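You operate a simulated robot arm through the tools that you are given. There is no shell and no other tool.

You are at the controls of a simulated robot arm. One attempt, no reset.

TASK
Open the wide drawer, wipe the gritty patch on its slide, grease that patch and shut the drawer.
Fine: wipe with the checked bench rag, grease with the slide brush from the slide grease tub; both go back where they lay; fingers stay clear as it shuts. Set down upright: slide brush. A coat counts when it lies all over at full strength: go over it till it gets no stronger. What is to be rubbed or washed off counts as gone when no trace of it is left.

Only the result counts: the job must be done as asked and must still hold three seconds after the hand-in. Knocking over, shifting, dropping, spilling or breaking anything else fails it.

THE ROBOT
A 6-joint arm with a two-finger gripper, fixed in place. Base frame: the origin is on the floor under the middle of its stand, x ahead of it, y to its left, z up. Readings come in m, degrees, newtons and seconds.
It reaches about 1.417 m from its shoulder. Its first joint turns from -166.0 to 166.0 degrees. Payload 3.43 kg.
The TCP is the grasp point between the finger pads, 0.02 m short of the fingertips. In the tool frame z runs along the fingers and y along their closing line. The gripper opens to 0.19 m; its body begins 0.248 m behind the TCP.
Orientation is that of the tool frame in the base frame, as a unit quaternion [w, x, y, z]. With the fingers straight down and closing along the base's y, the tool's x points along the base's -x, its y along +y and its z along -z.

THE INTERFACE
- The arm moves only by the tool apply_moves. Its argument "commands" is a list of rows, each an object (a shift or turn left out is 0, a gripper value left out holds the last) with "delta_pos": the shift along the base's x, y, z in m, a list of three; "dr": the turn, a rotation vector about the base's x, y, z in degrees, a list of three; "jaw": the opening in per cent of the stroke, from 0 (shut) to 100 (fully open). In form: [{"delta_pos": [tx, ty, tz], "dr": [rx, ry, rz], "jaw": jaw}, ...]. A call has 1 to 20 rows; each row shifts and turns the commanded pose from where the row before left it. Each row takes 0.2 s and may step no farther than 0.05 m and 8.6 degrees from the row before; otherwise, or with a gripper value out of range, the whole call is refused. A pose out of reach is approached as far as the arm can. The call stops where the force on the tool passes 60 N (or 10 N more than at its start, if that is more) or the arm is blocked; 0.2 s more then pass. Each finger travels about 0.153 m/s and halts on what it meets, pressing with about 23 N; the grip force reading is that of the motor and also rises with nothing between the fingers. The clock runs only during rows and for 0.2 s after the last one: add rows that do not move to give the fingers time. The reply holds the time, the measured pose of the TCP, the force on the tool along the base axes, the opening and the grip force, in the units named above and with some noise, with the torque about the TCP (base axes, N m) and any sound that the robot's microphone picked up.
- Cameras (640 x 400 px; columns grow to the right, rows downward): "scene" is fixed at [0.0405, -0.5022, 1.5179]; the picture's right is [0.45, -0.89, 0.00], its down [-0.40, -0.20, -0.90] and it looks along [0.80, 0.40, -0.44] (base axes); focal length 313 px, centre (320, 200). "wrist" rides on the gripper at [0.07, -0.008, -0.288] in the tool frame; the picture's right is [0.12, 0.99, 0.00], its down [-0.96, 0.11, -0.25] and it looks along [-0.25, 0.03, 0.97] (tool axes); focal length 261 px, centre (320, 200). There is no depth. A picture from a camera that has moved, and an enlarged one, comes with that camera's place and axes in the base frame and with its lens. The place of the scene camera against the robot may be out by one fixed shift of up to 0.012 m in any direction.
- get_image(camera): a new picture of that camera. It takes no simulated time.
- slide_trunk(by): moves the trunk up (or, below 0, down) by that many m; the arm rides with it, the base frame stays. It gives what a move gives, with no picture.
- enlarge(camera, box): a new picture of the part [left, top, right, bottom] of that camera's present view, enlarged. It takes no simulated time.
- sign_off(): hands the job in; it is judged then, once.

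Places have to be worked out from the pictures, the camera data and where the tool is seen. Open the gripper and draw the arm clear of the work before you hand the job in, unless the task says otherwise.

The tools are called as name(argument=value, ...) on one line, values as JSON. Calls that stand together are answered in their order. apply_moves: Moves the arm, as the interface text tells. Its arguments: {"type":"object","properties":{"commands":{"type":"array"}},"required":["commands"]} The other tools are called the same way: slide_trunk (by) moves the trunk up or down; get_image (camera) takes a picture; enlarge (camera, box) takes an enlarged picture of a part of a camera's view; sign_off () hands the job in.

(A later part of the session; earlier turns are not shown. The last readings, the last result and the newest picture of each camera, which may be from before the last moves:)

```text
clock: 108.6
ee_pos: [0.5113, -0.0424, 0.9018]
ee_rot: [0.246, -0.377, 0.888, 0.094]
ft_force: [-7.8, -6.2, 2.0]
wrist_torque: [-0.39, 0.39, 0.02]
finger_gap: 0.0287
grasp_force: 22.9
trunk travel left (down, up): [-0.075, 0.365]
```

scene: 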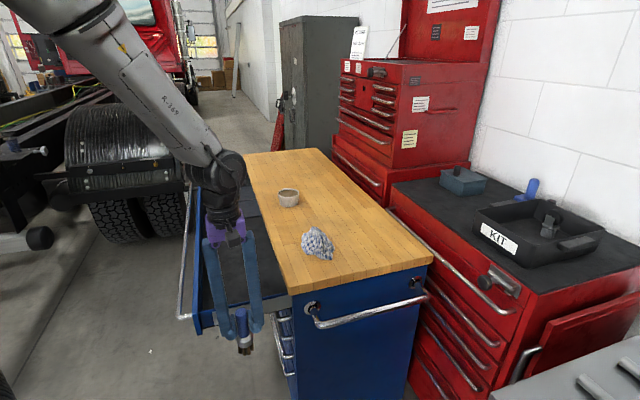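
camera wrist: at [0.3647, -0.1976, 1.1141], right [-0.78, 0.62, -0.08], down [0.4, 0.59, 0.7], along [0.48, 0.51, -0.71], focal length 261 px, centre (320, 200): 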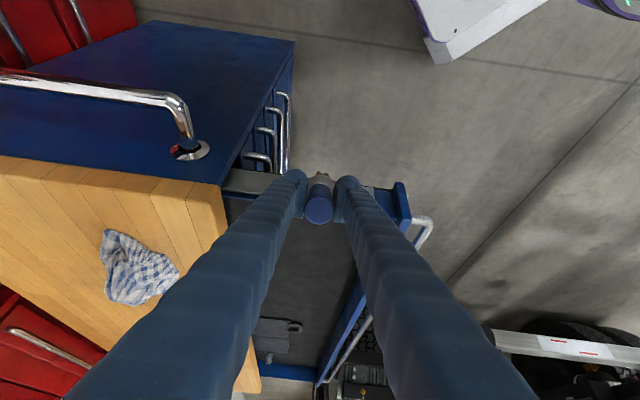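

Contact at ~10–12 N. I make a first short vertical stroke and look at the result.

apply_moves(commands=[{"delta_pos": [-0.0007, -0.0007, 0.008]}, {"delta_pos": [0, 0, 0.008]}, {"delta_pos": [0, 0, -0.01]}, {"delta_pos": [0, 0, -0.01]}, {"delta_pos": [0, 0, -0.01]}, {"delta_pos": [0, 0, 0.01]}, {"delta_pos": [0, 0, 0]}])

enlarge(camera="wrist", box=[250, 120, 410, 240])

enlarge(camera="scene", box=[200, 280, 290, 340])

```text
clock: 110.2
ee_pos: [0.5121, -0.0408, 0.8976]
ee_rot: [0.245, -0.377, 0.888, 0.093]
ft_force: [-0.7, 0.1, -2.7]
wrist_torque: [-0.05, 0.05, -0.02]
finger_gap: 0.0289
grasp_force: 23.3
trunk travel left (down, up): [-0.075, 0.365]
```

```text
3.33 times, centred on (330, 180) of wrist
camera zoom: at [0.3696, -0.1912, 1.1095], right [-0.78, 0.62, -0.08], down [0.4, 0.59, 0.7], along [0.48, 0.51, -0.71], focal length 869 px, centre (287, 267)
```

zoom: 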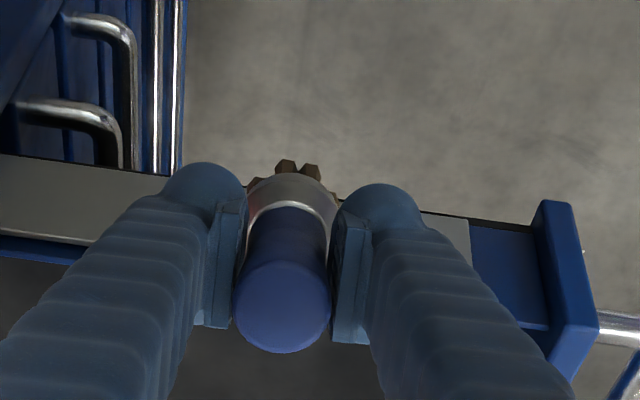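

```text
6.67 times, centred on (245, 310) of scene
camera zoom: at [0.0405, -0.5022, 1.5179], right [0.45, -0.89, 0.0], down [-0.4, -0.2, -0.9], along [0.8, 0.4, -0.44], focal length 2089 px, centre (820, -533)
```

zoom: 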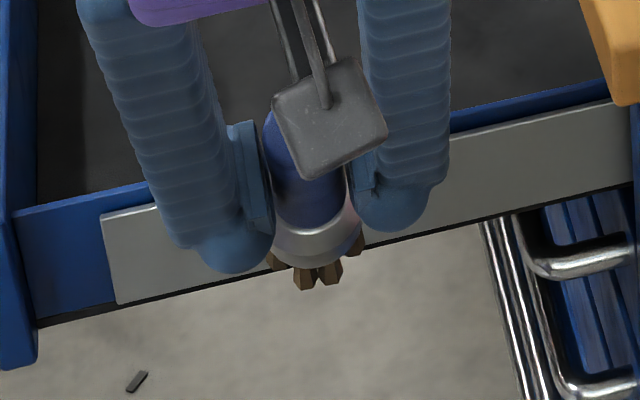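

The brush pivoted ~14° in the grip under that push, so lighter pressing is needed. I back off and step aside to see whether any grease was laid.

apply_moves(commands=[{"delta_pos": [-0.02, -0.02, 0.0]}, {"delta_pos": [-0.03, 0.03, 0.01]}, {"delta_pos": [-0.03, 0.03, 0.01]}, {"delta_pos": [-0.02, 0.02, 0.0]}, {"delta_pos": [0, 0, 0]}])

enlarge(camera="scene", box=[200, 280, 290, 340])

get_image(camera="wrist")

```text
clock: 111.4
ee_pos: [0.469, -0.0168, 0.9549]
ee_rot: [0.243, -0.377, 0.889, 0.094]
ft_force: [-0.3, -0.5, -3.4]
wrist_torque: [-0.09, 0.05, -0.03]
finger_gap: 0.0287
grasp_force: 23.0
out of reach, approached as far as the arm can: row 2, 3, 4
trunk travel left (down, up): [-0.075, 0.365]
```

```text
6.67 times, centred on (245, 310) of scene
camera zoom: at [0.0405, -0.5022, 1.5179], right [0.45, -0.89, 0.0], down [-0.4, -0.2, -0.9], along [0.8, 0.4, -0.44], focal length 2089 px, centre (820, -533)
```

zoom: 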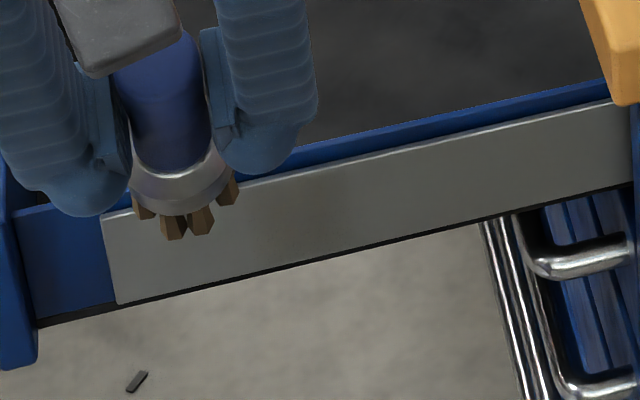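

```text
taken
camera wrist: at [0.3291, -0.168, 1.1682], right [-0.78, 0.62, -0.07], down [0.4, 0.59, 0.7], along [0.47, 0.52, -0.71], focal length 261 px, centre (320, 200)
```

wrist: 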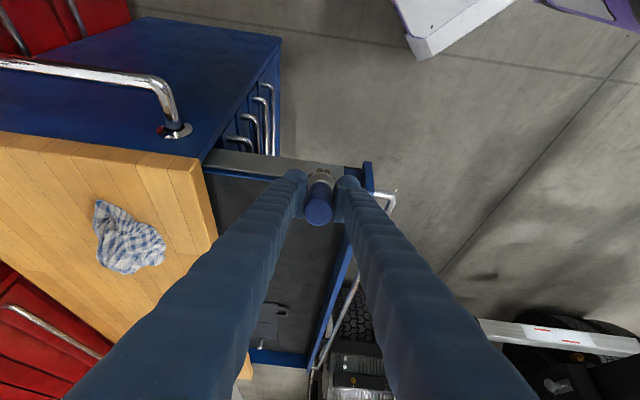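

I zoom in on the slide face for any sign of grease.

enlarge(camera="scene", box=[226, 292, 286, 330])

enlarge(camera="wrist", box=[200, 130, 310, 200])

```text
10.53 times, centred on (256, 311) of scene
camera zoom: at [0.0405, -0.5022, 1.5179], right [0.45, -0.89, 0.0], down [-0.4, -0.2, -0.9], along [0.8, 0.4, -0.44], focal length 3299 px, centre (994, -968)
```

zoom: 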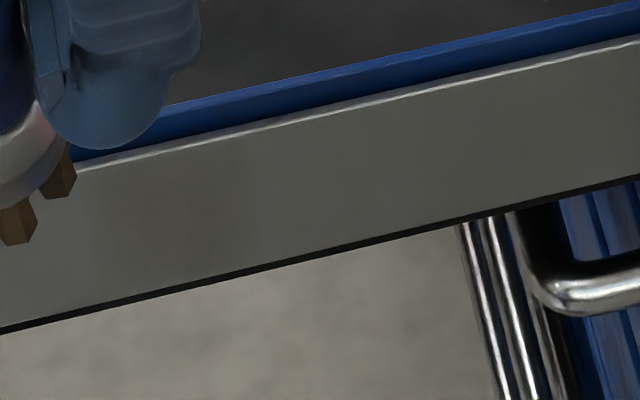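

```text
5.71 times, centred on (255, 165) of wrist
camera zoom: at [0.3291, -0.168, 1.1682], right [-0.78, 0.62, -0.07], down [0.4, 0.59, 0.7], along [0.47, 0.52, -0.71], focal length 1489 px, centre (691, 400)
```

zoom: 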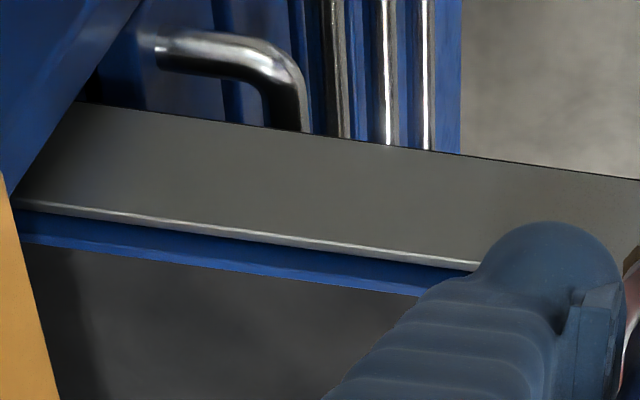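

There's a faint brownish tint where the brush touched, so coating has begun but needs many passes. I lower the trunk the last 0.075 m to gain arm clearance, then re-approach.

slide_trunk(by=-0.075)

apply_moves(commands=[{"delta_pos": [0.006, -0.006, 0.012]}, {"delta_pos": [0.006, -0.006, 0.012]}, {"delta_pos": [0, 0, 0]}])

enlarge(camera="wrist", box=[250, 120, 410, 240])

enlarge(camera="scene", box=[200, 270, 290, 340])

```text
clock: 112.5
ee_pos: [0.468, -0.0168, 0.8797]
ee_rot: [0.243, -0.377, 0.889, 0.095]
ft_force: [0.8, -0.1, -2.4]
wrist_torque: [-0.01, 0.07, 0.01]
finger_gap: 0.0286
grasp_force: 22.5
trunk travel left (down, up): [0.0, 0.44]
```

```text
clock: 113.3
ee_pos: [0.4807, -0.0308, 0.906]
ee_rot: [0.243, -0.377, 0.889, 0.095]
ft_force: [-0.1, -1.0, -2.9]
wrist_torque: [-0.02, 0.06, 0.01]
finger_gap: 0.0287
grasp_force: 22.8
trunk travel left (down, up): [0.0, 0.44]
```

```text
3.33 times, centred on (330, 180) of wrist
camera zoom: at [0.3408, -0.1817, 1.1181], right [-0.78, 0.62, -0.07], down [0.4, 0.59, 0.7], along [0.47, 0.52, -0.71], focal length 869 px, centre (287, 267)
```

zoom: 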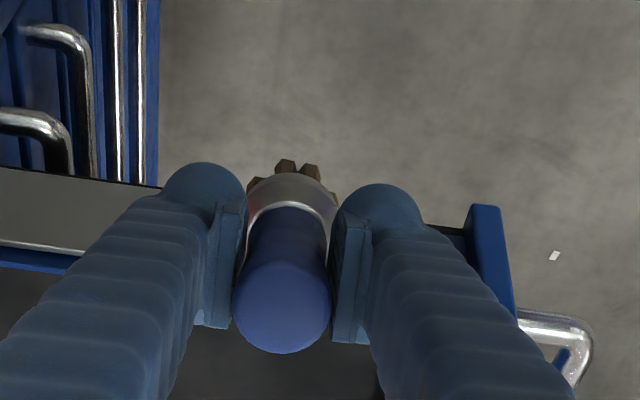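

```text
5.71 times, centred on (245, 305) of scene
camera zoom: at [0.0405, -0.5022, 1.5179], right [0.45, -0.89, 0.0], down [-0.4, -0.2, -0.9], along [0.8, 0.4, -0.44], focal length 1791 px, centre (749, -400)
```

zoom: 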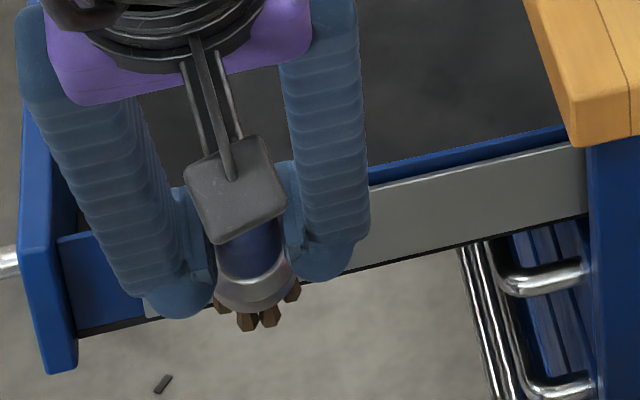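

The brush now leans ~20° in the world. I advance to near contact, then press in small steps at n≈-0.36.

apply_moves(commands=[{"delta_pos": [0.0085, 0.0085, 0]}, {"delta_pos": [0.0057, 0.0057, 0]}, {"delta_pos": [0, 0, 0]}])

apply_moves(commands=[{"delta_pos": [0.0021, 0.0021, 0]}, {"delta_pos": [0, 0, 0]}])

```text
clock: 114.1
ee_pos: [0.4947, -0.0151, 0.9042]
ee_rot: [0.243, -0.378, 0.889, 0.095]
ft_force: [-4.4, -4.7, -1.5]
wrist_torque: [-0.26, 0.33, 0.01]
finger_gap: 0.0286
grasp_force: 22.7
trunk travel left (down, up): [0.0, 0.44]
```

```text
clock: 114.7
ee_pos: [0.4976, -0.0127, 0.9049]
ee_rot: [0.244, -0.378, 0.888, 0.095]
ft_force: [-6.0, -2.2, -0.3]
wrist_torque: [-0.18, 0.41, 0.11]
finger_gap: 0.0282
grasp_force: 23.4
trunk travel left (down, up): [0.0, 0.44]
```

Light contact (~6 N). I stroke vertically and check the force afterwards.

apply_moves(commands=[{"delta_pos": [0, 0, 0.008]}, {"delta_pos": [0, 0, 0.008]}, {"delta_pos": [0, 0, -0.008]}, {"delta_pos": [0, 0, -0.008]}, {"delta_pos": [0, 0, -0.008]}, {"delta_pos": [0, 0, -0.008]}, {"delta_pos": [0, 0, 0.008]}, {"delta_pos": [0, 0, 0.008]}])

enlarge(camera="wrist", box=[250, 120, 410, 240])

enlarge(camera="scene", box=[200, 270, 290, 340])

```text
clock: 116.5
ee_pos: [0.495, -0.0146, 0.9042]
ee_rot: [0.244, -0.377, 0.888, 0.095]
ft_force: [-0.5, 0.1, -3.2]
wrist_torque: [0.0, 0.0, 0.0]
finger_gap: 0.028
grasp_force: 23.1
trunk travel left (down, up): [0.0, 0.44]
```

```text
3.33 times, centred on (330, 180) of wrist
camera zoom: at [0.3563, -0.1652, 1.1175], right [-0.78, 0.62, -0.07], down [0.4, 0.59, 0.7], along [0.47, 0.52, -0.71], focal length 869 px, centre (287, 267)
```

zoom: 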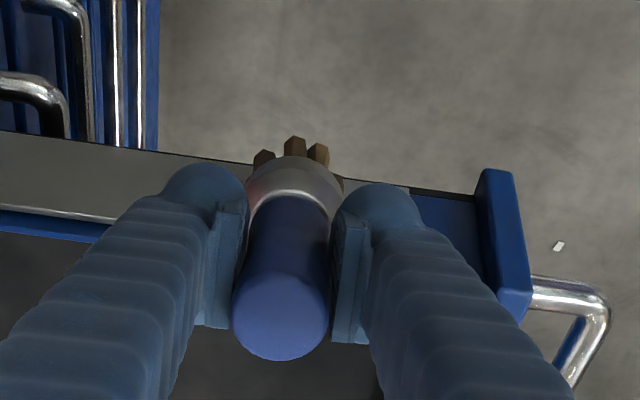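

```text
5.71 times, centred on (245, 305) of scene
camera zoom: at [0.0405, -0.5022, 1.5179], right [0.45, -0.89, 0.0], down [-0.4, -0.2, -0.9], along [0.8, 0.4, -0.44], focal length 1791 px, centre (749, -400)
```

zoom: 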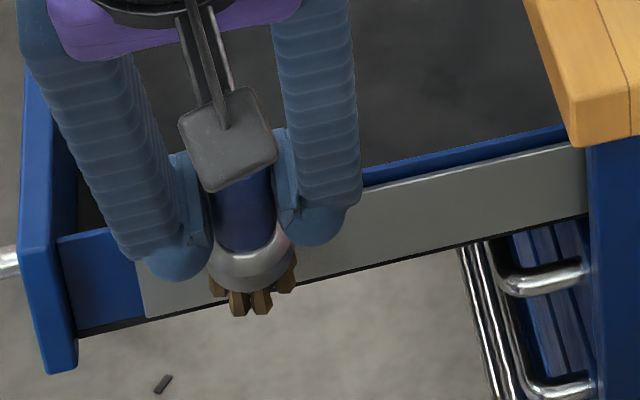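

The brush pivots a few degrees more with each press. I raise it straight up to look at the face between strokes.

apply_moves(commands=[{"delta_pos": [-0.004, -0.004, 0.01]}, {"delta_pos": [0, 0, 0.04]}, {"delta_pos": [0, 0, 0.04]}, {"delta_pos": [0, 0, 0.03]}, {"delta_pos": [0, 0, 0]}])

enlarge(camera="scene", box=[200, 280, 290, 340])

get_image(camera="wrist")

```text
clock: 117.7
ee_pos: [0.4919, -0.0179, 1.0164]
ee_rot: [0.235, -0.376, 0.89, 0.104]
ft_force: [-0.4, -0.5, -2.5]
wrist_torque: [-0.05, 0.05, 0.01]
finger_gap: 0.0284
grasp_force: 22.5
trunk travel left (down, up): [0.0, 0.44]
```

```text
6.67 times, centred on (245, 310) of scene
camera zoom: at [0.0405, -0.5022, 1.5179], right [0.45, -0.89, 0.0], down [-0.4, -0.2, -0.9], along [0.8, 0.4, -0.44], focal length 2089 px, centre (820, -533)
```

zoom: 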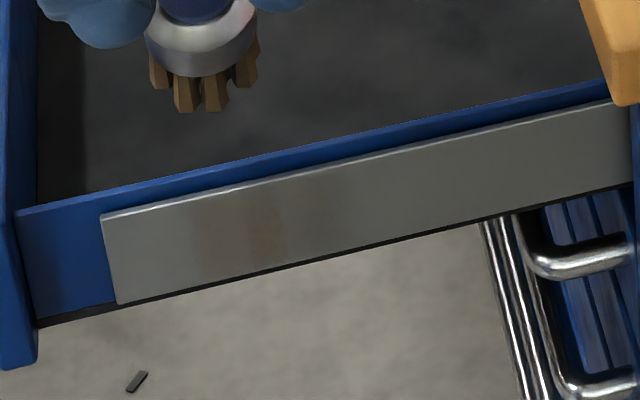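

```text
taken
camera wrist: at [0.3568, -0.1719, 1.23], right [-0.78, 0.62, -0.05], down [0.42, 0.59, 0.69], along [0.46, 0.52, -0.72], focal length 261 px, centre (320, 200)
```

wrist: 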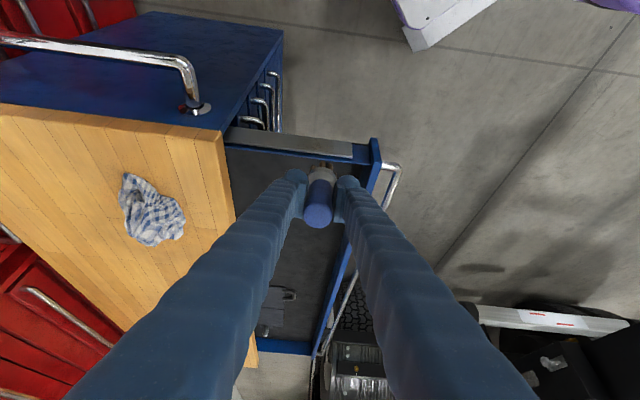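

Grease is clearly being laid in columns (brown tint) even with light contact, so I just need many light passes over the whole patch. I go back down and sweep along the slide with light pressure.

apply_moves(commands=[{"delta_pos": [0, 0, -0.04]}, {"delta_pos": [0, 0, -0.04]}, {"delta_pos": [0, 0, -0.03]}, {"delta_pos": [-0.008, 0.008, 0]}, {"delta_pos": [0.0085, 0.0085, 0]}, {"delta_pos": [0, 0, 0]}])

apply_moves(commands=[{"delta_pos": [0.0025, 0.0025, 0]}, {"delta_pos": [0, 0, 0]}])

```text
clock: 119.1
ee_pos: [0.4922, -0.0016, 0.9148]
ee_rot: [0.244, -0.377, 0.888, 0.095]
ft_force: [-3.9, -3.9, -1.2]
wrist_torque: [-0.2, 0.3, 0.08]
finger_gap: 0.027
grasp_force: 23.3
trunk travel left (down, up): [0.0, 0.44]
```

```text
clock: 119.7
ee_pos: [0.4943, 0.0013, 0.9144]
ee_rot: [0.244, -0.377, 0.888, 0.095]
ft_force: [-8.0, -4.0, 0.7]
wrist_torque: [-0.3, 0.55, 0.04]
finger_gap: 0.0268
grasp_force: 22.8
trunk travel left (down, up): [0.0, 0.44]
```

Contact ~6–9 N at n≈-0.349. I ease 1 mm and sweep along the slide to n≈-0.43.

apply_moves(commands=[{"delta_pos": [-0.0007, -0.0007, 0]}, {"delta_pos": [0.0071, -0.0071, 0]}, {"delta_pos": [0.0071, -0.0071, 0]}, {"delta_pos": [0.0071, -0.0071, 0]}, {"delta_pos": [0.0071, -0.0071, 0]}, {"delta_pos": [0.0071, -0.0071, 0]}, {"delta_pos": [0.0071, -0.0071, 0]}, {"delta_pos": [0.0071, -0.0071, 0]}, {"delta_pos": [0.0071, -0.0071, 0]}])

enlarge(camera="wrist", box=[250, 120, 410, 240])

enlarge(camera="scene", box=[200, 270, 290, 340])

```text
clock: 121.7
ee_pos: [0.5508, -0.0565, 0.9139]
ee_rot: [0.244, -0.377, 0.889, 0.095]
ft_force: [-0.2, 0.5, -2.1]
wrist_torque: [-0.04, 0.02, -0.02]
finger_gap: 0.0269
grasp_force: 22.7
trunk travel left (down, up): [0.0, 0.44]
```

```text
3.33 times, centred on (330, 180) of wrist
camera zoom: at [0.4118, -0.2064, 1.1267], right [-0.78, 0.62, -0.07], down [0.4, 0.59, 0.7], along [0.47, 0.52, -0.71], focal length 869 px, centre (287, 267)
```

zoom: 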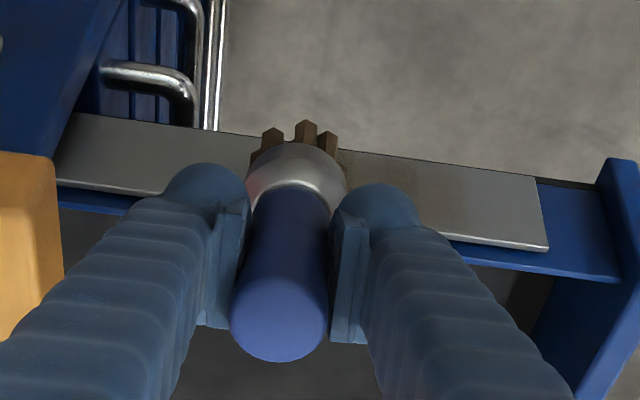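

```text
5.71 times, centred on (245, 305) of scene
camera zoom: at [0.0405, -0.5022, 1.5179], right [0.45, -0.89, 0.0], down [-0.4, -0.2, -0.9], along [0.8, 0.4, -0.44], focal length 1791 px, centre (749, -400)
```

zoom: 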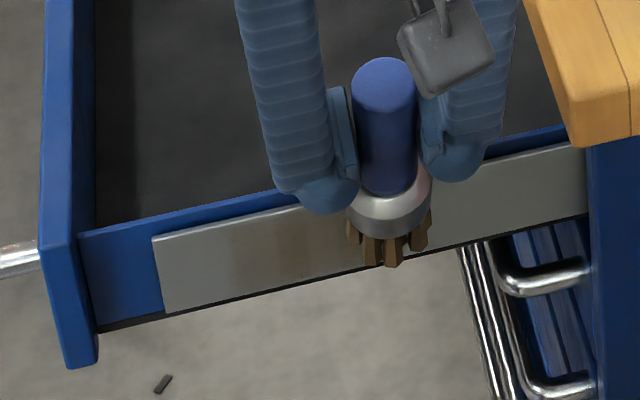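

The tint is building up, the drawer was nudged in ~1 cm by the drag (fine), and the brush has leaned back to ~10°. I tilt the tool ~8° more to restore the bristle lead, then sweep back lighter.

apply_moves(commands=[{"delta_pos": [-0.0085, -0.0085, 0], "dr": [2.83, -2.83, 0]}, {"delta_pos": [0, 0, 0], "dr": [2.83, -2.83, 0]}, {"delta_pos": [0, 0, 0]}])

enlarge(camera="wrist", box=[250, 120, 410, 240])

```text
clock: 122.5
ee_pos: [0.5435, -0.0634, 0.9144]
ee_rot: [0.305, -0.369, 0.87, 0.12]
ft_force: [0.2, -1.0, -3.3]
wrist_torque: [0.04, 0.02, 0.04]
finger_gap: 0.0268
grasp_force: 23.3
trunk travel left (down, up): [0.0, 0.44]
```

```text
3.33 times, centred on (330, 180) of wrist
camera zoom: at [0.3844, -0.2341, 1.0966], right [-0.77, 0.63, -0.09], down [0.33, 0.52, 0.79], along [0.54, 0.58, -0.61], focal length 869 px, centre (287, 267)
```

zoom: 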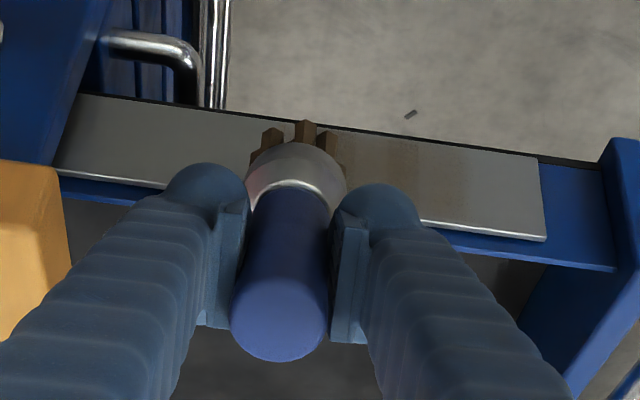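

Now the wrist view shows the tinted columns nicely. I make light contact and sweep back toward the drawer front.

apply_moves(commands=[{"delta_pos": [0.0021, 0.0021, 0]}, {"delta_pos": [0.0014, 0.0014, 0]}, {"delta_pos": [0, 0, 0]}])

apply_moves(commands=[{"delta_pos": [0.0014, 0.0014, 0]}, {"delta_pos": [0, 0, 0]}])

```text
clock: 123.3
ee_pos: [0.5459, -0.0604, 0.9156]
ee_rot: [0.306, -0.369, 0.869, 0.12]
ft_force: [-8.1, -6.9, 2.1]
wrist_torque: [-0.44, 0.46, 0.01]
finger_gap: 0.0267
grasp_force: 22.8
trunk travel left (down, up): [0.0, 0.44]
```

```text
clock: 123.9
ee_pos: [0.5493, -0.0594, 0.9154]
ee_rot: [0.305, -0.37, 0.869, 0.121]
ft_force: [-7.5, -5.9, 1.9]
wrist_torque: [-0.37, 0.47, 0.04]
finger_gap: 0.0267
grasp_force: 23.2
trunk travel left (down, up): [0.0, 0.44]
```

Contact ~9 N; I ease 1.5 mm and sweep toward the front.

apply_moves(commands=[{"delta_pos": [-0.001, -0.001, 0]}, {"delta_pos": [-0.0071, 0.0071, 0]}, {"delta_pos": [-0.0071, 0.0071, 0]}, {"delta_pos": [-0.0071, 0.0071, 0]}, {"delta_pos": [-0.0071, 0.0071, 0]}, {"delta_pos": [-0.0071, 0.0071, 0]}, {"delta_pos": [-0.0071, 0.0071, 0]}, {"delta_pos": [-0.0071, 0.0071, 0]}, {"delta_pos": [-0.0071, 0.0071, 0]}])

enlarge(camera="wrist", box=[210, 110, 410, 240])

enlarge(camera="scene", box=[200, 270, 290, 340])

```text
clock: 125.9
ee_pos: [0.4892, -0.0038, 0.9139]
ee_rot: [0.306, -0.369, 0.869, 0.12]
ft_force: [0.0, 1.1, -3.1]
wrist_torque: [-0.03, 0.02, -0.02]
finger_gap: 0.0266
grasp_force: 23.1
trunk travel left (down, up): [0.0, 0.44]
```

```text
3.08 times, centred on (310, 175) of wrist
camera zoom: at [0.3306, -0.1744, 1.0963], right [-0.78, 0.63, -0.09], down [0.33, 0.52, 0.79], along [0.54, 0.58, -0.61], focal length 802 px, centre (351, 277)
```

zoom: 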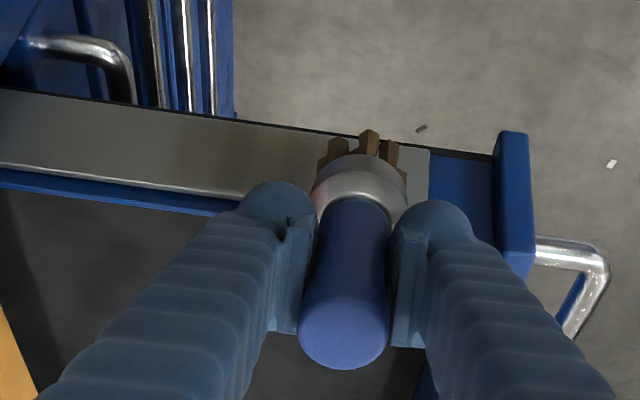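

```text
5.71 times, centred on (245, 305) of scene
camera zoom: at [0.0405, -0.5022, 1.5179], right [0.45, -0.89, 0.0], down [-0.4, -0.2, -0.9], along [0.8, 0.4, -0.44], focal length 1791 px, centre (749, -400)
```

zoom: 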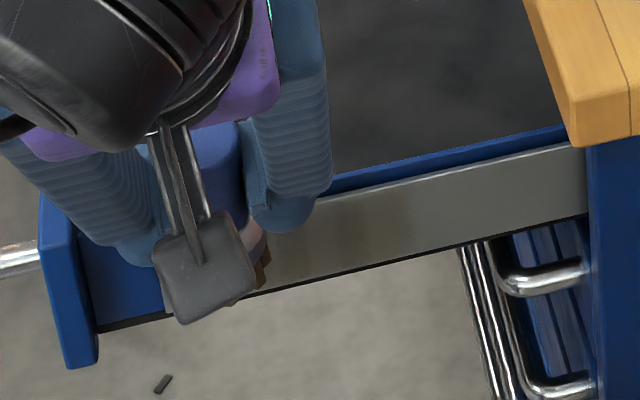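

Coating is building visibly. I continue with repeated light sweeps; first re-establish contact at this end.

apply_moves(commands=[{"delta_pos": [0.0021, 0.0021, 0]}, {"delta_pos": [0, 0, 0]}])

```text
clock: 126.5
ee_pos: [0.4908, -0.0021, 0.9147]
ee_rot: [0.305, -0.37, 0.869, 0.12]
ft_force: [-7.8, -6.2, 0.7]
wrist_torque: [-0.45, 0.54, 0.0]
finger_gap: 0.0268
grasp_force: 23.1
trunk travel left (down, up): [0.0, 0.44]
```

Contact at ~10 N. I sweep to the cabinet end and back in one go.

apply_moves(commands=[{"delta_pos": [0.0067, -0.0075, 0]}, {"delta_pos": [0.0072, -0.007, 0]}, {"delta_pos": [0.0072, -0.007, 0]}, {"delta_pos": [0.0072, -0.007, 0]}, {"delta_pos": [0.0072, -0.007, 0]}, {"delta_pos": [0.0072, -0.007, 0]}, {"delta_pos": [0.0072, -0.007, 0]}, {"delta_pos": [0.0072, -0.007, 0]}, {"delta_pos": [0.0072, -0.007, 0]}, {"delta_pos": [0, 0, 0]}])

enlarge(camera="wrist", box=[250, 110, 450, 240])

```text
clock: 128.7
ee_pos: [0.556, -0.0651, 0.9124]
ee_rot: [0.306, -0.368, 0.87, 0.121]
ft_force: [-2.1, -3.4, -1.8]
wrist_torque: [-0.26, 0.12, -0.07]
finger_gap: 0.0269
grasp_force: 23.2
trunk travel left (down, up): [0.0, 0.44]
```

```text
3.08 times, centred on (350, 175) of wrist
camera zoom: at [0.3978, -0.2357, 1.0954], right [-0.77, 0.63, -0.09], down [0.33, 0.52, 0.79], along [0.54, 0.58, -0.61], focal length 802 px, centre (228, 277)
```

zoom: 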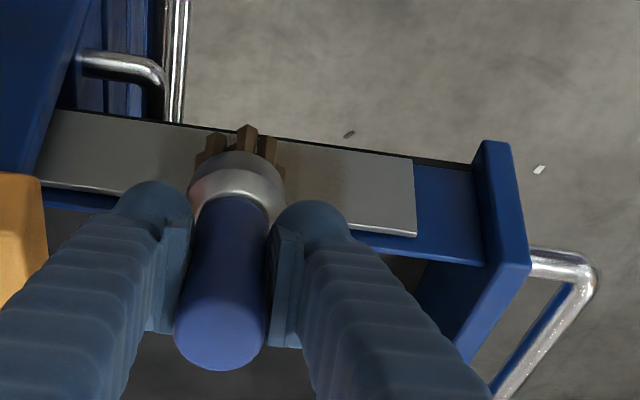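

Contact kept this time (4 N). I sweep back with a slightly different height and a small inward ramp.

apply_moves(commands=[{"delta_pos": [0.0007, 0.0007, 0.005]}, {"delta_pos": [-0.007, 0.0072, 0]}, {"delta_pos": [-0.007, 0.0072, 0]}, {"delta_pos": [-0.007, 0.0072, 0]}, {"delta_pos": [-0.007, 0.0072, 0]}, {"delta_pos": [-0.007, 0.0072, 0]}, {"delta_pos": [-0.007, 0.0072, 0]}, {"delta_pos": [-0.007, 0.0072, 0]}, {"delta_pos": [-0.007, 0.0072, 0]}, {"delta_pos": [0, 0, 0]}])

enlarge(camera="wrist", box=[200, 110, 400, 240])

```text
clock: 130.9
ee_pos: [0.5019, -0.0062, 0.9207]
ee_rot: [0.305, -0.369, 0.87, 0.121]
ft_force: [-0.4, -0.2, -2.5]
wrist_torque: [-0.04, -0.01, -0.01]
finger_gap: 0.0268
grasp_force: 22.7
trunk travel left (down, up): [0.0, 0.44]
```

```text
3.08 times, centred on (300, 175) of wrist
camera zoom: at [0.342, -0.1769, 1.1024], right [-0.77, 0.63, -0.09], down [0.33, 0.52, 0.79], along [0.54, 0.58, -0.61], focal length 802 px, centre (382, 277)
```

zoom: 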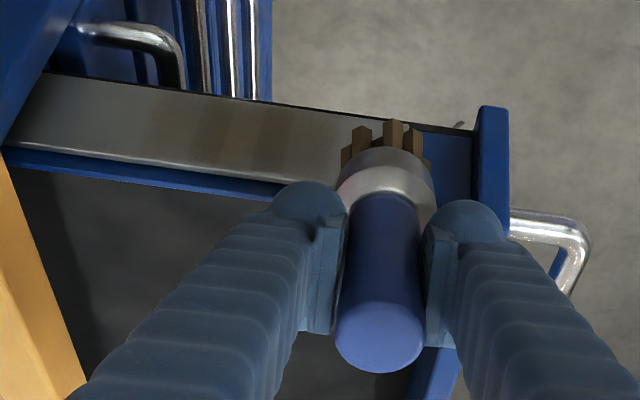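

The drawer has crept inward from the drags. I check the scene view to locate the patch now.

enlarge(camera="scene", box=[190, 270, 310, 350])

enlarge(camera="scene", box=[225, 290, 285, 330])

```text
5.00 times, centred on (250, 310) of scene
camera zoom: at [0.0405, -0.5022, 1.5179], right [0.45, -0.89, 0.0], down [-0.4, -0.2, -0.9], along [0.8, 0.4, -0.44], focal length 1567 px, centre (670, -350)
```

zoom: 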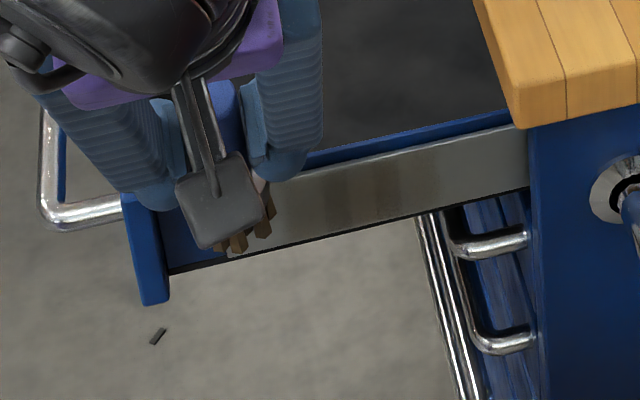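

```text
10.00 times, centred on (255, 310) of scene
camera zoom: at [0.0405, -0.5022, 1.5179], right [0.45, -0.89, 0.0], down [-0.4, -0.2, -0.9], along [0.8, 0.4, -0.44], focal length 3134 px, centre (970, -900)
```

zoom: 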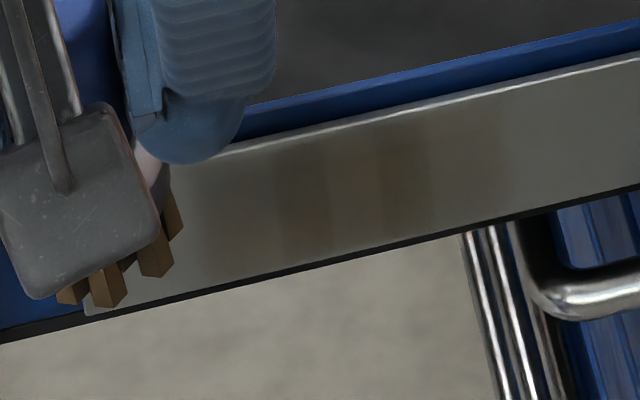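

The drags have pushed the drawer in ~5 cm, so the patch now spans n≈-0.39…-0.48. I'll use outward-only strokes (which pull it back out), lifting off for the return. First reposition off-contact to the cabinet end.

apply_moves(commands=[{"delta_pos": [-0.0085, -0.0085, -0.004]}, {"delta_pos": [0.026, -0.026, -0.004]}, {"delta_pos": [0.026, -0.026, 0]}, {"delta_pos": [0.026, -0.026, 0]}, {"delta_pos": [0.005, 0.005, 0]}, {"delta_pos": [0, 0, 0]}])

get_image(camera="wrist")

enlarge(camera="scene", box=[190, 270, 310, 350])

```text
clock: 132.3
ee_pos: [0.5744, -0.0881, 0.9105]
ee_rot: [0.304, -0.37, 0.87, 0.12]
ft_force: [0.7, 0.2, -2.1]
wrist_torque: [0.0, 0.03, -0.01]
finger_gap: 0.027
grasp_force: 22.8
trunk travel left (down, up): [0.0, 0.44]
```

```text
taken
camera wrist: at [0.4155, -0.2587, 1.0933], right [-0.78, 0.63, -0.09], down [0.33, 0.52, 0.79], along [0.54, 0.58, -0.61], focal length 261 px, centre (320, 200)
```

wrist: 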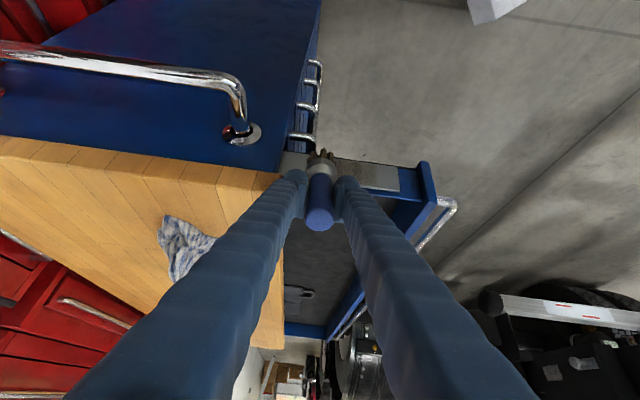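

```text
5.00 times, centred on (250, 310) of scene
camera zoom: at [0.0405, -0.5022, 1.5179], right [0.45, -0.89, 0.0], down [-0.4, -0.2, -0.9], along [0.8, 0.4, -0.44], focal length 1567 px, centre (670, -350)
```

zoom: 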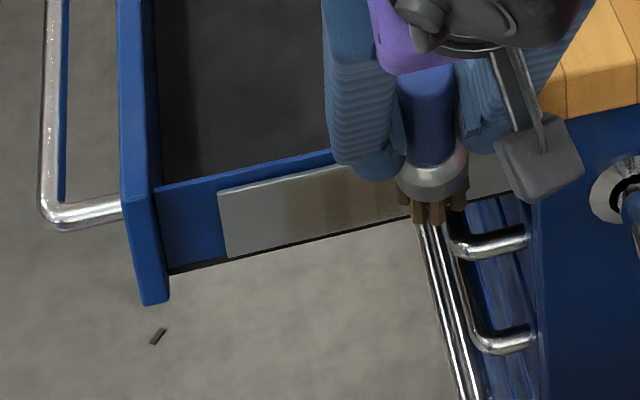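

Positioned at the cabinet-side end. I press gently to contact and then sweep outward.

apply_moves(commands=[{"delta_pos": [0.0014, 0.0014, 0]}, {"delta_pos": [0.0014, 0.0014, 0]}, {"delta_pos": [0, 0, 0]}])

```text
clock: 133.1
ee_pos: [0.5786, -0.0841, 0.9107]
ee_rot: [0.305, -0.369, 0.87, 0.12]
ft_force: [0.0, 0.3, -2.2]
wrist_torque: [-0.01, 0.03, 0.01]
finger_gap: 0.0269
grasp_force: 23.9
trunk travel left (down, up): [0.0, 0.44]
```

apply_moves(commands=[{"delta_pos": [0.0018, 0.0018, 0]}, {"delta_pos": [0, 0, 0]}])

```text
clock: 133.7
ee_pos: [0.5802, -0.0836, 0.9114]
ee_rot: [0.304, -0.37, 0.87, 0.12]
ft_force: [-5.5, -6.9, -2.8]
wrist_torque: [-0.51, 0.48, -0.04]
finger_gap: 0.0271
grasp_force: 23.6
trunk travel left (down, up): [0.0, 0.44]
```

Contact at ~9 N. Outward sweep along the patch with a slight ramp.

apply_moves(commands=[{"delta_pos": [-0.0071, 0.0071, 0]}, {"delta_pos": [-0.007, 0.0072, 0]}, {"delta_pos": [-0.007, 0.0072, 0]}, {"delta_pos": [-0.007, 0.0072, 0]}, {"delta_pos": [-0.007, 0.0072, 0]}, {"delta_pos": [-0.007, 0.0072, 0]}, {"delta_pos": [-0.007, 0.0072, 0]}, {"delta_pos": [-0.007, 0.0072, 0]}, {"delta_pos": [-0.007, 0.0072, 0]}, {"delta_pos": [-0.007, 0.0072, 0]}, {"delta_pos": [0, 0, 0]}])

enlarge(camera="scene", box=[190, 270, 310, 350])

enlarge(camera="wrist", box=[200, 110, 400, 240])

```text
clock: 136.1
ee_pos: [0.5111, -0.0103, 0.9112]
ee_rot: [0.305, -0.37, 0.869, 0.121]
ft_force: [-2.9, -1.9, -1.9]
wrist_torque: [-0.14, 0.25, 0.05]
finger_gap: 0.0271
grasp_force: 22.8
trunk travel left (down, up): [0.0, 0.44]
```

```text
5.00 times, centred on (250, 310) of scene
camera zoom: at [0.0405, -0.5022, 1.5179], right [0.45, -0.89, 0.0], down [-0.4, -0.2, -0.9], along [0.8, 0.4, -0.44], focal length 1567 px, centre (670, -350)
```

zoom: 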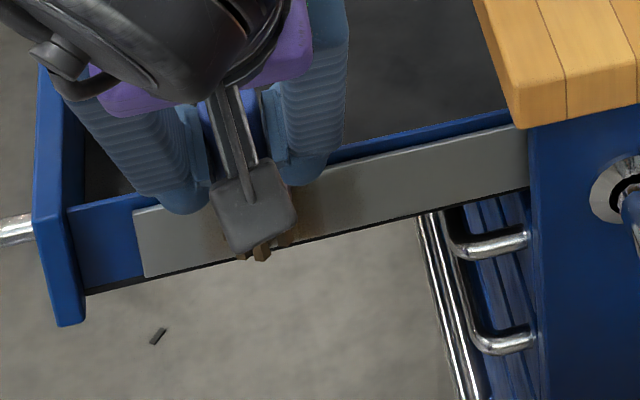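

```text
3.08 times, centred on (300, 175) of wrist
camera zoom: at [0.3519, -0.1815, 1.0928], right [-0.78, 0.63, -0.09], down [0.33, 0.52, 0.79], along [0.54, 0.58, -0.61], focal length 802 px, centre (382, 277)
```

zoom: 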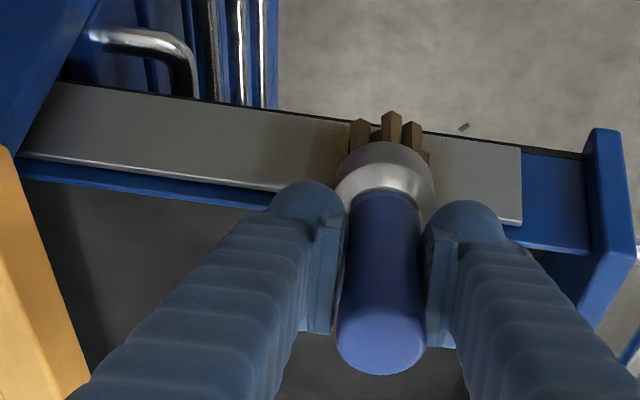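

The drawer got pulled back out along with the brush, so little relative sliding happened, but the grease under the brush is now notably stronger. I'll use vertical strokes with small sideways shifts instead.

apply_moves(commands=[{"delta_pos": [0, 0, 0.01]}, {"delta_pos": [0.0004, 0.0004, 0.01]}, {"delta_pos": [0, 0, -0.01]}, {"delta_pos": [0.0004, 0.0004, -0.01]}, {"delta_pos": [0, 0, -0.01]}, {"delta_pos": [0.0004, 0.0004, 0.01]}, {"delta_pos": [0, 0, 0.01]}, {"delta_pos": [0.0004, 0.0004, 0.01]}, {"delta_pos": [0, 0, -0.01]}, {"delta_pos": [0.0004, 0.0004, -0.01]}, {"delta_pos": [0, 0, 0]}])

enlarge(camera="wrist", box=[220, 110, 420, 240])

```text
clock: 138.5
ee_pos: [0.5124, -0.0115, 0.9127]
ee_rot: [0.305, -0.369, 0.87, 0.12]
ft_force: [0.1, -0.4, -3.2]
wrist_torque: [0.01, 0.02, 0.02]
finger_gap: 0.0267
grasp_force: 23.5
trunk travel left (down, up): [0.0, 0.44]
```

```text
3.08 times, centred on (320, 175) of wrist
camera zoom: at [0.3537, -0.1815, 1.0939], right [-0.77, 0.63, -0.09], down [0.33, 0.52, 0.79], along [0.54, 0.58, -0.61], focal length 802 px, centre (320, 277)
```

zoom: 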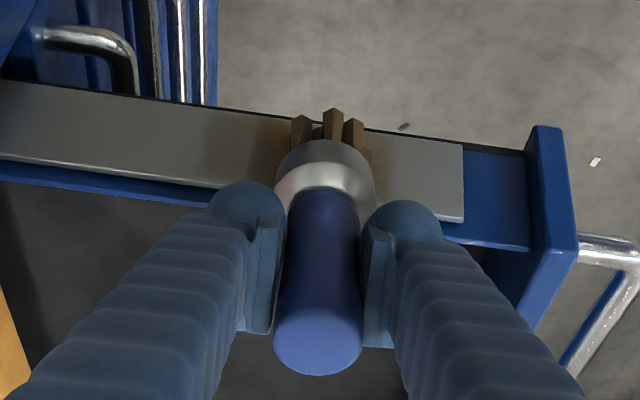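

Grease beside the brush is clearly darker now. I re-tilt the tool 6° more to regain bristle lead and look from the scene side for overall coverage.

apply_moves(commands=[{"delta_pos": [-0.007, -0.007, 0]}, {"dr": [2.1, -2.1, 0]}, {"dr": [2.1, -2.1, 0]}, {"delta_pos": [0, 0, 0]}])

enlarge(camera="wrist", box=[220, 110, 420, 240])

enlarge(camera="scene", box=[190, 270, 310, 350])

```text
clock: 139.5
ee_pos: [0.5057, -0.0184, 0.9101]
ee_rot: [0.349, -0.363, 0.853, 0.14]
ft_force: [-0.3, -0.4, -3.3]
wrist_torque: [-0.01, 0.05, 0.01]
finger_gap: 0.0268
grasp_force: 23.1
trunk travel left (down, up): [0.0, 0.44]
```

```text
3.08 times, centred on (320, 175) of wrist
camera zoom: at [0.3351, -0.201, 1.0686], right [-0.77, 0.63, -0.1], down [0.27, 0.46, 0.85], along [0.58, 0.62, -0.52], focal length 802 px, centre (320, 277)
```

zoom: 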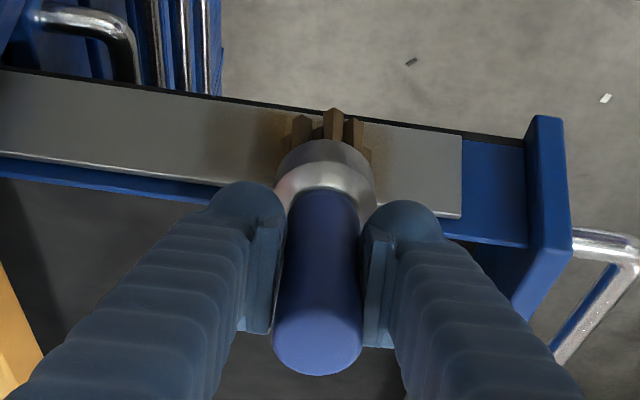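

```text
5.00 times, centred on (250, 310) of scene
camera zoom: at [0.0405, -0.5022, 1.5179], right [0.45, -0.89, 0.0], down [-0.4, -0.2, -0.9], along [0.8, 0.4, -0.44], focal length 1567 px, centre (670, -350)
```

zoom: 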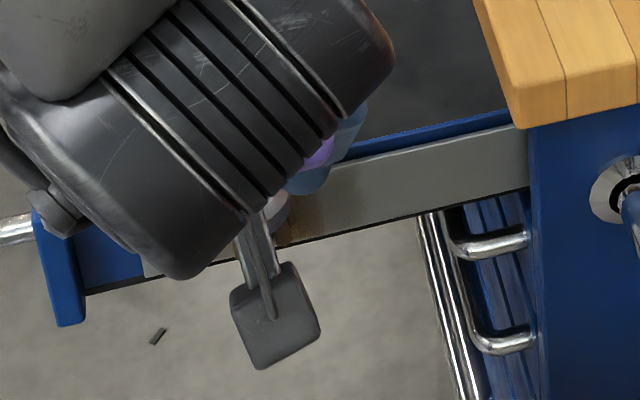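

Tilt 44° is reachable. I press to contact here and run vertical strokes.

apply_moves(commands=[{"delta_pos": [0.0018, 0.0018, 0]}, {"delta_pos": [0, 0, 0]}])

```text
clock: 140.1
ee_pos: [0.5068, -0.0165, 0.91]
ee_rot: [0.349, -0.362, 0.853, 0.139]
ft_force: [-6.6, -6.1, -2.5]
wrist_torque: [-0.51, 0.46, -0.04]
finger_gap: 0.0268
grasp_force: 22.8
trunk travel left (down, up): [0.0, 0.44]
```

Contact 9 N; running vertical strokes at this column.

apply_moves(commands=[{"delta_pos": [-0.0004, -0.0004, -0.01]}, {"delta_pos": [0, 0, -0.01]}, {"delta_pos": [0, 0, 0.01]}, {"delta_pos": [0, 0, 0.01]}, {"delta_pos": [0.0003, 0.0003, 0.01]}, {"delta_pos": [0, 0, 0.01]}, {"delta_pos": [0, 0, -0.01]}, {"delta_pos": [0.0003, 0.0003, -0.01]}, {"delta_pos": [0, 0, -0.01]}, {"delta_pos": [0, 0, -0.01]}, {"delta_pos": [0.0003, 0.0003, 0.01]}, {"delta_pos": [0, 0, 0.01]}, {"delta_pos": [0, 0, 0]}])

enlarge(camera="wrist", box=[220, 110, 420, 240])

```text
clock: 142.9
ee_pos: [0.5148, -0.0209, 0.9152]
ee_rot: [0.35, -0.362, 0.853, 0.138]
ft_force: [-5.0, -3.7, -0.1]
wrist_torque: [-0.25, 0.34, 0.0]
finger_gap: 0.0268
grasp_force: 23.3
out of reach, approached as far as the arm can: row 1, 2
trunk travel left (down, up): [0.0, 0.44]
```

```text
3.08 times, centred on (320, 175) of wrist
camera zoom: at [0.3438, -0.2036, 1.0725], right [-0.77, 0.63, -0.1], down [0.27, 0.46, 0.85], along [0.58, 0.62, -0.52], focal length 802 px, centre (320, 277)
```

zoom: 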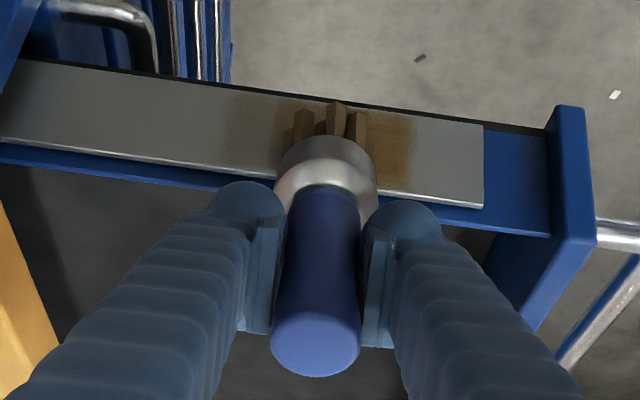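

Now the front-most column is strongly coated and the cabinet-side columns are still faint. I back off, shift ~3.5 cm toward the cabinet and work there.

apply_moves(commands=[{"delta_pos": [-0.006, -0.006, 0]}, {"delta_pos": [0.0255, -0.0255, 0]}, {"delta_pos": [0.003, 0.003, 0]}, {"delta_pos": [0, 0, 0]}])

apply_moves(commands=[{"delta_pos": [0.0016, 0.0016, 0]}, {"delta_pos": [0, 0, 0]}])

enlarge(camera="wrist", box=[220, 110, 420, 240])

```text
clock: 143.9
ee_pos: [0.5365, -0.0504, 0.9155]
ee_rot: [0.35, -0.362, 0.853, 0.138]
ft_force: [-0.4, 0.3, -2.3]
wrist_torque: [0.0, 0.04, 0.01]
finger_gap: 0.0268
grasp_force: 23.3
trunk travel left (down, up): [0.0, 0.44]
```

```text
clock: 144.5
ee_pos: [0.5393, -0.047, 0.9165]
ee_rot: [0.35, -0.362, 0.852, 0.139]
ft_force: [0.1, 0.2, -3.9]
wrist_torque: [-0.01, 0.03, -0.01]
finger_gap: 0.0269
grasp_force: 23.0
trunk travel left (down, up): [0.0, 0.44]
```

```text
3.08 times, centred on (320, 175) of wrist
camera zoom: at [0.3679, -0.2309, 1.0725], right [-0.77, 0.63, -0.1], down [0.27, 0.46, 0.85], along [0.58, 0.62, -0.52], focal length 802 px, centre (320, 277)
```

zoom: 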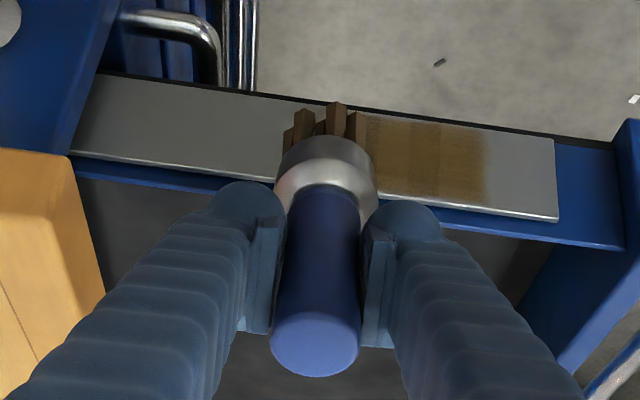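

Great: three front columns are brown (one darkest); the remaining ones are behind the brush now. I press to contact and stroke here.

apply_moves(commands=[{"delta_pos": [0.0016, 0.0016, 0]}, {"delta_pos": [0, 0, 0]}])

```text
clock: 145.1
ee_pos: [0.5403, -0.0461, 0.9163]
ee_rot: [0.35, -0.362, 0.853, 0.139]
ft_force: [0.4, 0.2, -2.1]
wrist_torque: [0.01, 0.01, -0.02]
finger_gap: 0.0267
grasp_force: 22.8
trunk travel left (down, up): [0.0, 0.44]
```

apply_moves(commands=[{"delta_pos": [0.0021, 0.0021, 0]}, {"delta_pos": [0, 0, 0]}])

```text
clock: 145.7
ee_pos: [0.5438, -0.0455, 0.9157]
ee_rot: [0.35, -0.362, 0.853, 0.138]
ft_force: [-7.1, -5.7, -1.5]
wrist_torque: [-0.46, 0.55, -0.07]
finger_gap: 0.0272
grasp_force: 23.1
trunk travel left (down, up): [0.0, 0.44]
```

Contact 9 N at n≈-0.417. Vertical strokes with tiny ramps.

apply_moves(commands=[{"delta_pos": [0, 0, 0.01]}, {"delta_pos": [0.0003, 0.0003, 0.01]}, {"delta_pos": [0, 0, -0.01]}, {"delta_pos": [0.0003, 0.0003, -0.01]}, {"delta_pos": [0, 0, -0.01]}, {"delta_pos": [0.0003, 0.0003, -0.01]}, {"delta_pos": [0, 0, 0.01]}, {"delta_pos": [0.0003, 0.0003, 0.01]}, {"delta_pos": [0, 0, 0.01]}, {"delta_pos": [0.0003, 0.0003, 0.01]}, {"delta_pos": [0, 0, -0.01]}, {"delta_pos": [0.0003, 0.0003, -0.01]}, {"delta_pos": [0, 0, -0.01]}, {"delta_pos": [0.0003, 0.0003, 0.01]}, {"delta_pos": [0, 0, 0]}])

enlarge(camera="wrist", box=[220, 110, 420, 240])

```text
clock: 146.9
ee_pos: [0.5442, -0.047, 0.9143]
ee_rot: [0.354, -0.361, 0.852, 0.135]
ft_force: [-21.7, -24.1, 30.0]
wrist_torque: [-0.27, 0.58, 0.21]
finger_gap: 0.0273
grasp_force: 22.6
trunk travel left (down, up): [0.0, 0.44]
stopped in row 5: the force on the tool passed its limit at 70 N (the readings are from after the stop); the commanded pose is now the measured one
```

```text
3.08 times, centred on (320, 175) of wrist
camera zoom: at [0.3705, -0.2289, 1.07], right [-0.76, 0.64, -0.11], down [0.26, 0.46, 0.85], along [0.59, 0.62, -0.52], focal length 802 px, centre (320, 277)
```

zoom: 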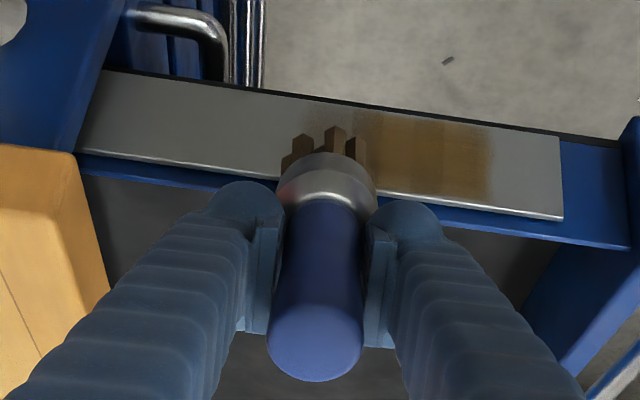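

The stroke went too high: the bristle tips slipped over the slide's top edge and landed on it. I lift a little and back off, then check the brush.

apply_moves(commands=[{"delta_pos": [0, 0, 0.008]}, {"delta_pos": [-0.004, -0.004, 0.004]}, {"delta_pos": [-0.006, -0.006, 0]}, {"delta_pos": [0, 0, 0]}])

enlarge(camera="wrist", box=[220, 110, 420, 240])

get_image(camera="scene")

```text
clock: 147.9
ee_pos: [0.5349, -0.0549, 0.9237]
ee_rot: [0.351, -0.363, 0.852, 0.137]
ft_force: [0.2, 0.2, -2.5]
wrist_torque: [-0.03, 0.01, 0.0]
finger_gap: 0.027
grasp_force: 23.2
trunk travel left (down, up): [0.0, 0.44]
```

```text
3.08 times, centred on (320, 175) of wrist
camera zoom: at [0.3636, -0.2365, 1.0802], right [-0.77, 0.63, -0.1], down [0.27, 0.46, 0.85], along [0.58, 0.62, -0.52], focal length 802 px, centre (320, 277)
```

zoom: 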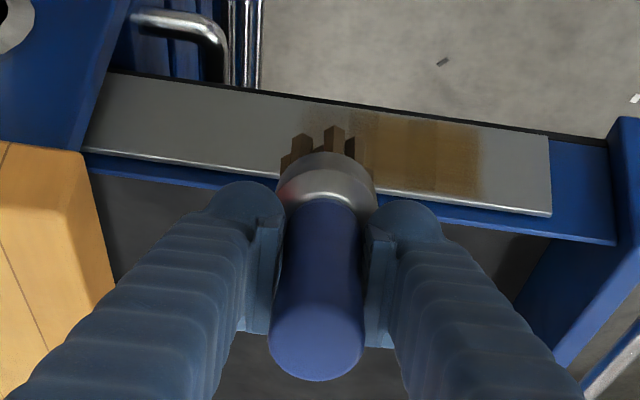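

```text
taken
```

scene: 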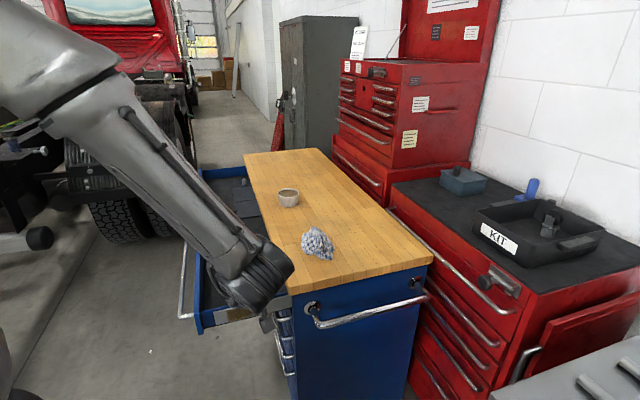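

Brush is still well held (slightly closer to coaxial, which helps). I drop to z≈0.908, re-contact and stroke within a lower, smaller range.

apply_moves(commands=[{"delta_pos": [0, 0, -0.015]}, {"delta_pos": [0.003, 0.003, 0]}, {"delta_pos": [0, 0, 0]}])

apply_moves(commands=[{"delta_pos": [0.0021, 0.0021, 0]}, {"delta_pos": [0, 0, 0]}])

```text
clock: 148.7
ee_pos: [0.5383, -0.0518, 0.9095]
ee_rot: [0.352, -0.362, 0.852, 0.137]
ft_force: [-1.1, -0.4, -1.4]
wrist_torque: [0.0, 0.0, -0.04]
finger_gap: 0.0268
grasp_force: 23.0
trunk travel left (down, up): [0.0, 0.44]
```

```text
clock: 149.3
ee_pos: [0.5416, -0.05, 0.9085]
ee_rot: [0.351, -0.362, 0.853, 0.136]
ft_force: [0.3, 0.1, -4.3]
wrist_torque: [-0.03, 0.03, 0.04]
finger_gap: 0.0273
grasp_force: 23.3
trunk travel left (down, up): [0.0, 0.44]
```

apply_moves(commands=[{"delta_pos": [0.0018, 0.0018, 0]}, {"delta_pos": [0, 0, 0]}])

```text
clock: 149.9
ee_pos: [0.5428, -0.0485, 0.9087]
ee_rot: [0.35, -0.362, 0.853, 0.137]
ft_force: [-3.0, -1.4, -2.6]
wrist_torque: [-0.17, 0.22, -0.01]
finger_gap: 0.0271
grasp_force: 23.1
trunk travel left (down, up): [0.0, 0.44]
```

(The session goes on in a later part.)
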